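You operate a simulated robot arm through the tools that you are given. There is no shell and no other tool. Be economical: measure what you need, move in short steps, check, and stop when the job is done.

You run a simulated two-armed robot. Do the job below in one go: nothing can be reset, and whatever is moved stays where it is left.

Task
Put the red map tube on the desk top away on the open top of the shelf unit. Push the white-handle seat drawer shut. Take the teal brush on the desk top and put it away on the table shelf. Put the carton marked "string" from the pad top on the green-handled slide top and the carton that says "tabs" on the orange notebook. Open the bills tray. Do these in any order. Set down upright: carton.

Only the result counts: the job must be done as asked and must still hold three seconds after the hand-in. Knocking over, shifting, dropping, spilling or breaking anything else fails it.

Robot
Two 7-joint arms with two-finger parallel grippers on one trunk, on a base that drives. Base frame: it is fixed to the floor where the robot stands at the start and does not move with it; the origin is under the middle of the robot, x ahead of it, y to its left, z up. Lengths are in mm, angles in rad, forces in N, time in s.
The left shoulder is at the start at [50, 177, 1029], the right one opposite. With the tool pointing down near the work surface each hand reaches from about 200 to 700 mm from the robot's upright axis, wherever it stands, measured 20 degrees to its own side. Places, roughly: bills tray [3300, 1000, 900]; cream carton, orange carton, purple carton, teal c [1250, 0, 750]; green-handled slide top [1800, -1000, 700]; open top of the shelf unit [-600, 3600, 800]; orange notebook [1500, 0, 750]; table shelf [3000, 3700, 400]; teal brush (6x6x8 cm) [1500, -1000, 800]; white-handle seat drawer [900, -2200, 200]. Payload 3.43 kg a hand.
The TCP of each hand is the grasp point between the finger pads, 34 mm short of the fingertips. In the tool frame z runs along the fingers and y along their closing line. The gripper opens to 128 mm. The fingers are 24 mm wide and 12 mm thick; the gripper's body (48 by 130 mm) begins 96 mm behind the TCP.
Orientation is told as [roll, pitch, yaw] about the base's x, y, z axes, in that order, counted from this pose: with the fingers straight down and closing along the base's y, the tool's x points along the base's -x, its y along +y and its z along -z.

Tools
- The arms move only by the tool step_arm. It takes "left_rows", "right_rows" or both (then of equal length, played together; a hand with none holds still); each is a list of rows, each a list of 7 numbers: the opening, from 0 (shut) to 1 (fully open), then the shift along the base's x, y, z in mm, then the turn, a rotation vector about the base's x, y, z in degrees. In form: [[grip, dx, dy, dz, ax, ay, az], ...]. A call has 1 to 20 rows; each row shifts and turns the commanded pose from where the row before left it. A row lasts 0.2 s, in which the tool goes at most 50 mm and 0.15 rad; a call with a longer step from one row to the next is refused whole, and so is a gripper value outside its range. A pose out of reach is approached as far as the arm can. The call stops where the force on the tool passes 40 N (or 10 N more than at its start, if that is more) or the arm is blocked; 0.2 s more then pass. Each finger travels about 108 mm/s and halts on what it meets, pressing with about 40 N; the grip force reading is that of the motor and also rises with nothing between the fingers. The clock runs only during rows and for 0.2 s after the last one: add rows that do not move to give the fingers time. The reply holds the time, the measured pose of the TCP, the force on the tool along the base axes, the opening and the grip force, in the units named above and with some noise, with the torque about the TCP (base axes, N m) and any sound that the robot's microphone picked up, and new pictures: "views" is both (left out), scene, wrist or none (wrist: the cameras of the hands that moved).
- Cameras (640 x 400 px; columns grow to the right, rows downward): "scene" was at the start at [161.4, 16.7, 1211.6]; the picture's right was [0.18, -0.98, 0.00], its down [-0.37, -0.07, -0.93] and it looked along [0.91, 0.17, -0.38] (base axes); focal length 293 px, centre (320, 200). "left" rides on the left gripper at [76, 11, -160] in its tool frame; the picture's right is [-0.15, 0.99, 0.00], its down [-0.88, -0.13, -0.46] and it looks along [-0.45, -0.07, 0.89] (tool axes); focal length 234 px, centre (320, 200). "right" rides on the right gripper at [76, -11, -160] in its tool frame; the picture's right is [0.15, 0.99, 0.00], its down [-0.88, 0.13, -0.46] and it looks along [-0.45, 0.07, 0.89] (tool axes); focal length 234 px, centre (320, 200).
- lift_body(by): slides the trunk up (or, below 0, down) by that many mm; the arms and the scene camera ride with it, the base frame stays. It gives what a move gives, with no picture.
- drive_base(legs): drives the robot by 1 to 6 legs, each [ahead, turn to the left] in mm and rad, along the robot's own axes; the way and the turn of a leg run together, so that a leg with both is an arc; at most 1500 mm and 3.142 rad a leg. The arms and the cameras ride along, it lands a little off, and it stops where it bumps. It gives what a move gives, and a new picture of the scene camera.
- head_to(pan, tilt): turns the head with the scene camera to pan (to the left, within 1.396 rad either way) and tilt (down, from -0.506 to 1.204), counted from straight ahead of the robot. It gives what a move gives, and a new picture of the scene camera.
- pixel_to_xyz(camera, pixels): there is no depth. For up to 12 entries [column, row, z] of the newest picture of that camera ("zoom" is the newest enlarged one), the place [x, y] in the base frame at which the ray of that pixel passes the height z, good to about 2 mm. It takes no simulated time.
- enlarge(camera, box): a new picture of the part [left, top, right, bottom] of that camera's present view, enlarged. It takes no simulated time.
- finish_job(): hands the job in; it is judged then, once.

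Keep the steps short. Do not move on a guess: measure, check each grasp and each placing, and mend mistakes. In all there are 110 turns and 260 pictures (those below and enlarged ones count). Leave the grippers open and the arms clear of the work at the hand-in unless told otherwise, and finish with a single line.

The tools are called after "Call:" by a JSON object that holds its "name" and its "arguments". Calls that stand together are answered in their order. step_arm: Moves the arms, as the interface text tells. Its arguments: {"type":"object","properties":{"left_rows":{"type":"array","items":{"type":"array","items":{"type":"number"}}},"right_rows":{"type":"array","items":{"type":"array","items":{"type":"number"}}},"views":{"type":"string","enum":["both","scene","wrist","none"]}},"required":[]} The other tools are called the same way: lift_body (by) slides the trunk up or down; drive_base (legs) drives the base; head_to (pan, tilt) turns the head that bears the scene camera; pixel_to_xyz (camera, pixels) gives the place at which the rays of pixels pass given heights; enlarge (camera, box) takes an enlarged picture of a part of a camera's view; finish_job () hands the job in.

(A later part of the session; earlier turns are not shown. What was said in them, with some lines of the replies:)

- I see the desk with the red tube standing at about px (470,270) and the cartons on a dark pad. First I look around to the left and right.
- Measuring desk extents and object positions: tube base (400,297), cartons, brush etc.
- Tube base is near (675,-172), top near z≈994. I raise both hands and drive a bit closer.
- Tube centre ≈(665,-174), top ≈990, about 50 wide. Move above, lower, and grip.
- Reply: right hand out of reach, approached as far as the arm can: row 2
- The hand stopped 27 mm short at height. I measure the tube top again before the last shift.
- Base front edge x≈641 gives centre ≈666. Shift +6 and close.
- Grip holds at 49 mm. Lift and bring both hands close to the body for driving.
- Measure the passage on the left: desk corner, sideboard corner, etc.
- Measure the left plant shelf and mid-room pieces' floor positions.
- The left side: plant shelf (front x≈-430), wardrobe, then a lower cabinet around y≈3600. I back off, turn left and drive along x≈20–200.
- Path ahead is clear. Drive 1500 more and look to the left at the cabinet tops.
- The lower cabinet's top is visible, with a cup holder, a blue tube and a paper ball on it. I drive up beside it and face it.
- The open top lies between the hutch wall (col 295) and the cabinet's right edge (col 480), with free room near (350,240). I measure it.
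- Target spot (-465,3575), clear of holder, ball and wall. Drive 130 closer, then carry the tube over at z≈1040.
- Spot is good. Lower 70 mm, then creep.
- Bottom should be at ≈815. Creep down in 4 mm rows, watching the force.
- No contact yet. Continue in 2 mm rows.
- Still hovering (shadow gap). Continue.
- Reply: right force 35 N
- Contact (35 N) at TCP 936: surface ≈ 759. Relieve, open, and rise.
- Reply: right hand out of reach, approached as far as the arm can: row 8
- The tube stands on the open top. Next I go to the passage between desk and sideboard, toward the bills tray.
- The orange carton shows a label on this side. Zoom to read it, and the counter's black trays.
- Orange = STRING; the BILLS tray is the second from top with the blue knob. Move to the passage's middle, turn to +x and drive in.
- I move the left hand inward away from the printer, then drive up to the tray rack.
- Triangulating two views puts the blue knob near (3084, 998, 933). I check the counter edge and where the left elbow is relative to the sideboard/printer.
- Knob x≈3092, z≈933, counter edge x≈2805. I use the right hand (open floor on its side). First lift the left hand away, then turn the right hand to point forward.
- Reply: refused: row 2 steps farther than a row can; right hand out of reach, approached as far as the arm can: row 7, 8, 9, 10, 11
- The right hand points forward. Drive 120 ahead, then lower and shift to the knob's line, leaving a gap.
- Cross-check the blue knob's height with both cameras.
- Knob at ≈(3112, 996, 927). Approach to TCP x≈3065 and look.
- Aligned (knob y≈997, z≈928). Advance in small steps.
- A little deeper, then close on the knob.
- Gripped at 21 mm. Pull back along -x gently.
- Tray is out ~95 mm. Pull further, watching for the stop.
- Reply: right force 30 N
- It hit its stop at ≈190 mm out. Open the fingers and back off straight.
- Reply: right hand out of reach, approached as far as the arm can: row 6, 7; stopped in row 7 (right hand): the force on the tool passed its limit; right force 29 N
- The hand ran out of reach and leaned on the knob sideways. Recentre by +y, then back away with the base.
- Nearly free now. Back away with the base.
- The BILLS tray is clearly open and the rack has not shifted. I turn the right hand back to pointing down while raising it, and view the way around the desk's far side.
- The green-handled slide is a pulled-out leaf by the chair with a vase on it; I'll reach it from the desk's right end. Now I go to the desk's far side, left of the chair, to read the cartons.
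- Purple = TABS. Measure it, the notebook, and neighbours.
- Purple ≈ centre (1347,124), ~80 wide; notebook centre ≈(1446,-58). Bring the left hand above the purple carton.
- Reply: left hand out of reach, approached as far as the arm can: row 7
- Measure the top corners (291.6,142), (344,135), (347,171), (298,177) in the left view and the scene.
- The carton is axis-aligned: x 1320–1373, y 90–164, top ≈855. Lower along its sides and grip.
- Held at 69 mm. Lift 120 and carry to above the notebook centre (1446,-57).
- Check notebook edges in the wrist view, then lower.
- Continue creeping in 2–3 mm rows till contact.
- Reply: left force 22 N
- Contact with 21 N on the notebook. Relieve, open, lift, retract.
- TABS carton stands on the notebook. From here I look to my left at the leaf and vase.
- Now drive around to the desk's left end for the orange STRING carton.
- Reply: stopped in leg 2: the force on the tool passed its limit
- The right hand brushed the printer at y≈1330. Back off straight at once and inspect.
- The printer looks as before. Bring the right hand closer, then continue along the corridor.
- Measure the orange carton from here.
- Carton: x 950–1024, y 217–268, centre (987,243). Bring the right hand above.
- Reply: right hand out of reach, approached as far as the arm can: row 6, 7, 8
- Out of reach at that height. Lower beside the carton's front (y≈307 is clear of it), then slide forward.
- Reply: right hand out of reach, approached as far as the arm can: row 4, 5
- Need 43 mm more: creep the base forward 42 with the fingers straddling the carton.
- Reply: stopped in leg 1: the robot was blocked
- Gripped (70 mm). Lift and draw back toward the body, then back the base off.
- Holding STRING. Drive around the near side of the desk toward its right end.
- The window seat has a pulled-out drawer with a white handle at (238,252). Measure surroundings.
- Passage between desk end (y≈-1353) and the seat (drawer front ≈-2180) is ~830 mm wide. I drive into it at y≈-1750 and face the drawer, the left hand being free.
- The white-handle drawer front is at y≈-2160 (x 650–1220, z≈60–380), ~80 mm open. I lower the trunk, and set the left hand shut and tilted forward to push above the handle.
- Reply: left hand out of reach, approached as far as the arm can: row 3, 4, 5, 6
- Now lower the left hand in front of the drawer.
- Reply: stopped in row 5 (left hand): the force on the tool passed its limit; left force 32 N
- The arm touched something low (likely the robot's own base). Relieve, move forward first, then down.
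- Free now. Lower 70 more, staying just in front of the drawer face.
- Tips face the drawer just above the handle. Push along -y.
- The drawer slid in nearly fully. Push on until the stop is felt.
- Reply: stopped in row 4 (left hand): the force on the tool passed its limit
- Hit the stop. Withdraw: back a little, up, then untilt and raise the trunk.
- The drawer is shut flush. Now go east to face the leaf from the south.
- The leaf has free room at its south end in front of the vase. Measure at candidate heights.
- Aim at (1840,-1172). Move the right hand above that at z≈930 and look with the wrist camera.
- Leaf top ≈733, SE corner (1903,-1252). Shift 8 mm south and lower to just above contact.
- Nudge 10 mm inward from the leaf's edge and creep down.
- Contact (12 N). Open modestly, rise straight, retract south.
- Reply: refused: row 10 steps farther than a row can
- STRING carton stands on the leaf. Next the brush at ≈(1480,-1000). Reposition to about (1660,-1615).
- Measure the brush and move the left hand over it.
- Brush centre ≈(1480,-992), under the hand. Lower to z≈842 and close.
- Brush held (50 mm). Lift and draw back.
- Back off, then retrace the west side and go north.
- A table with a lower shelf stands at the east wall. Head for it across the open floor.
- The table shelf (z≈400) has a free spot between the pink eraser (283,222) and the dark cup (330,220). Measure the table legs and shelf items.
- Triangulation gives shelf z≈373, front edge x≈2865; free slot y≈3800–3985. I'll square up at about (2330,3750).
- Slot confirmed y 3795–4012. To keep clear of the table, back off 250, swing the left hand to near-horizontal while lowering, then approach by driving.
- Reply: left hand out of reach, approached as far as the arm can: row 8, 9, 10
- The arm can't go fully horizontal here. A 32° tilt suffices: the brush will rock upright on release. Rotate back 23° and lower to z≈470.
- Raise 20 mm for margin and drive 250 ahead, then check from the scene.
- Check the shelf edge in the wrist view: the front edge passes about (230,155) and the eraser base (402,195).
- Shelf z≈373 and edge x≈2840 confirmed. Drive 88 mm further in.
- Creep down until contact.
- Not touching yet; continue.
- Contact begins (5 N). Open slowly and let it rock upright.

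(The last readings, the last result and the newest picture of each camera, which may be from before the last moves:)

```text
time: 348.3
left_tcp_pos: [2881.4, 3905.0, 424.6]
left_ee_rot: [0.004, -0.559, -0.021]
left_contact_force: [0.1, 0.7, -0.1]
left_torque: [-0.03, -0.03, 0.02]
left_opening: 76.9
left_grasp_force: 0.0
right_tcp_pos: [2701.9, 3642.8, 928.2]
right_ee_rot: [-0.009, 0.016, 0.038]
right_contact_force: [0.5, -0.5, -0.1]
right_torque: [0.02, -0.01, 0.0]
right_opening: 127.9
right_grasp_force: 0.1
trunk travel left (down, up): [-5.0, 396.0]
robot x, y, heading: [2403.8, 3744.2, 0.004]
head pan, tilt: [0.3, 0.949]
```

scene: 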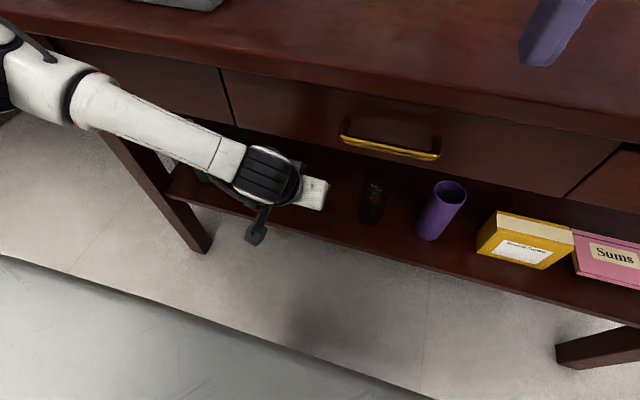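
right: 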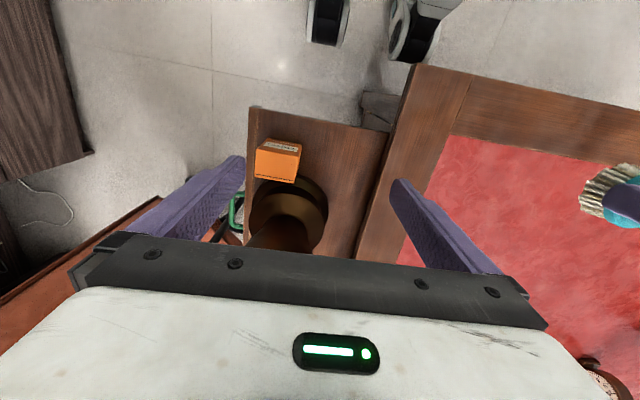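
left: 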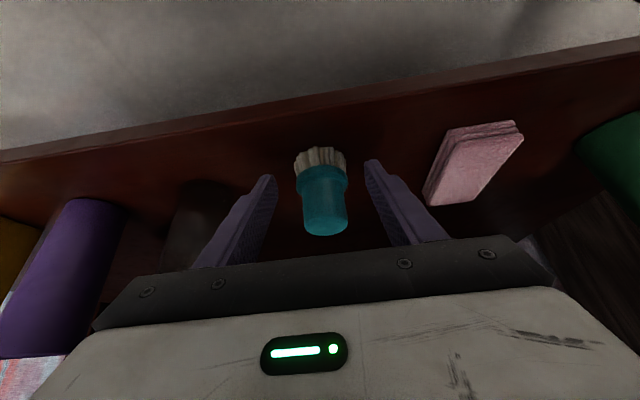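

The brush stands upright between the fingers. Withdraw straight back with the base.

Call:
{"name": "drive_base", "arguments": {"legs": [[-300, 0]]}}

Call:
{"name": "step_arm", "arguments": {"left_rows": [[1, -10, 0, 45, 0, 8, 0], [1, -10, 0, 45, 0, 8, 0], [1, 0, 0, 45, 0, 8, 0], [1, 0, 0, 45, 0, 8, 0], [1, 0, 0, 45, 0, 0, 0], [1, 0, 0, 45, 0, 0, 0], [1, 0, 0, 45, 0, 0, 0], [1, 0, 0, 45, 0, 0, 0]], "views": "none"}}

Call:
{"name": "head_to", "arguments": {"pan": 0.2, "tilt": 0.7}}

Call:
{"name": "enlarge", "arguments": {"camera": "scene", "box": [200, 60, 480, 260]}}

```text
time: 350.3
left_tcp_pos: [2584.2, 3904.8, 424.8]
left_ee_rot: [0.004, -0.559, -0.019]
left_contact_force: [0.3, -0.6, -0.6]
left_torque: [-0.02, 0.01, 0.05]
left_opening: 76.7
left_grasp_force: 0.1
right_tcp_pos: [2402.3, 3641.7, 927.8]
right_ee_rot: [-0.009, 0.016, 0.038]
right_contact_force: [0.3, -0.3, -0.2]
right_torque: [0.0, 0.01, 0.02]
right_opening: 127.9
right_grasp_force: 0.0
trunk travel left (down, up): [-5.0, 396.0]
robot x, y, heading: [2096.3, 3742.8, 0.003]
head pan, tilt: [0.3, 0.949]
```

scene: 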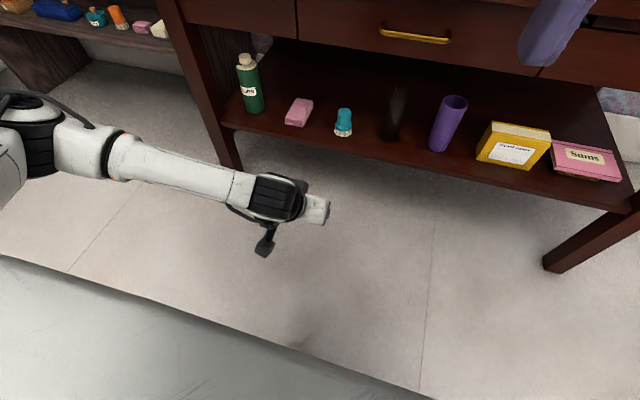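

```text
time: 352.1
left_tcp_pos: [2563.8, 3904.9, 783.9]
left_ee_rot: [-0.006, -0.001, -0.015]
left_contact_force: [-0.5, -0.2, -0.1]
left_torque: [-0.01, -0.02, -0.01]
left_opening: 128.0
left_grasp_force: 0.0
right_tcp_pos: [2402.0, 3641.1, 927.9]
right_ee_rot: [-0.009, 0.016, 0.038]
right_contact_force: [-0.2, -1.2, -0.1]
right_torque: [-0.01, 0.04, 0.01]
right_opening: 128.2
right_grasp_force: 0.1
trunk travel left (down, up): [-5.0, 396.0]
robot x, y, heading: [2103.6, 3745.0, 0.003]
head pan, tilt: [0.3, 0.949]
```

```text
time: 352.9
left_tcp_pos: [2562.8, 3905.2, 782.7]
left_ee_rot: [-0.007, 0.0, -0.017]
left_contact_force: [0.0, -0.2, -0.4]
left_torque: [0.0, -0.02, -0.04]
left_opening: 127.9
left_grasp_force: 0.0
right_tcp_pos: [2402.7, 3642.0, 929.3]
right_ee_rot: [-0.009, 0.017, 0.037]
right_contact_force: [-0.4, -0.2, 0.0]
right_torque: [-0.01, 0.0, -0.03]
right_opening: 128.0
right_grasp_force: 0.1
trunk travel left (down, up): [-5.0, 396.0]
robot x, y, heading: [2101.1, 3744.5, 0.0]
head pan, tilt: [0.201, 0.7]
```

scene: 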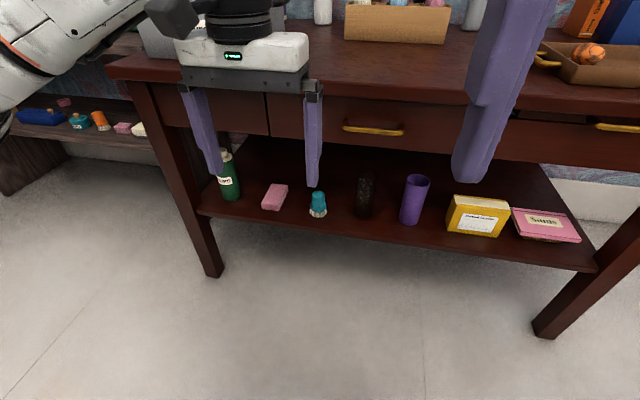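

```text
2.00 times, centred on (340, 160) of scene
```

zoom: 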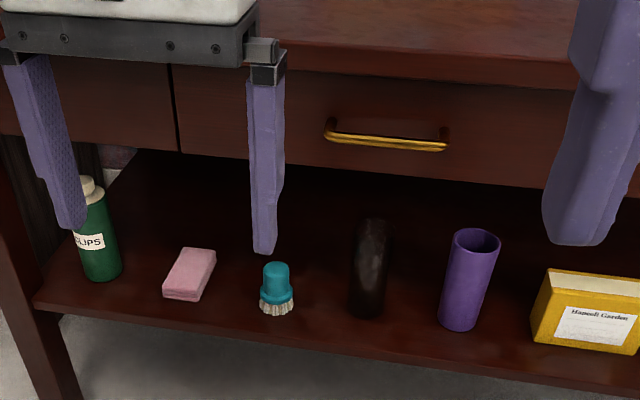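

The brush stands upright on the table shelf with both grippers open and clear. As I left each one, the tube was on the cabinet top, TABS on the notebook, STRING on the leaf, the white-handle drawer shut and the BILLS tray out. I hand in.

Call:
{"name": "finish_job", "arguments": {}}

```text
The job is handed in.
```

All six parts are done and handed in; the one blemish is that the right hand touched the printer in passing (stopped at the force limit), and it looked unmoved in the pictures, though I could not measure it.
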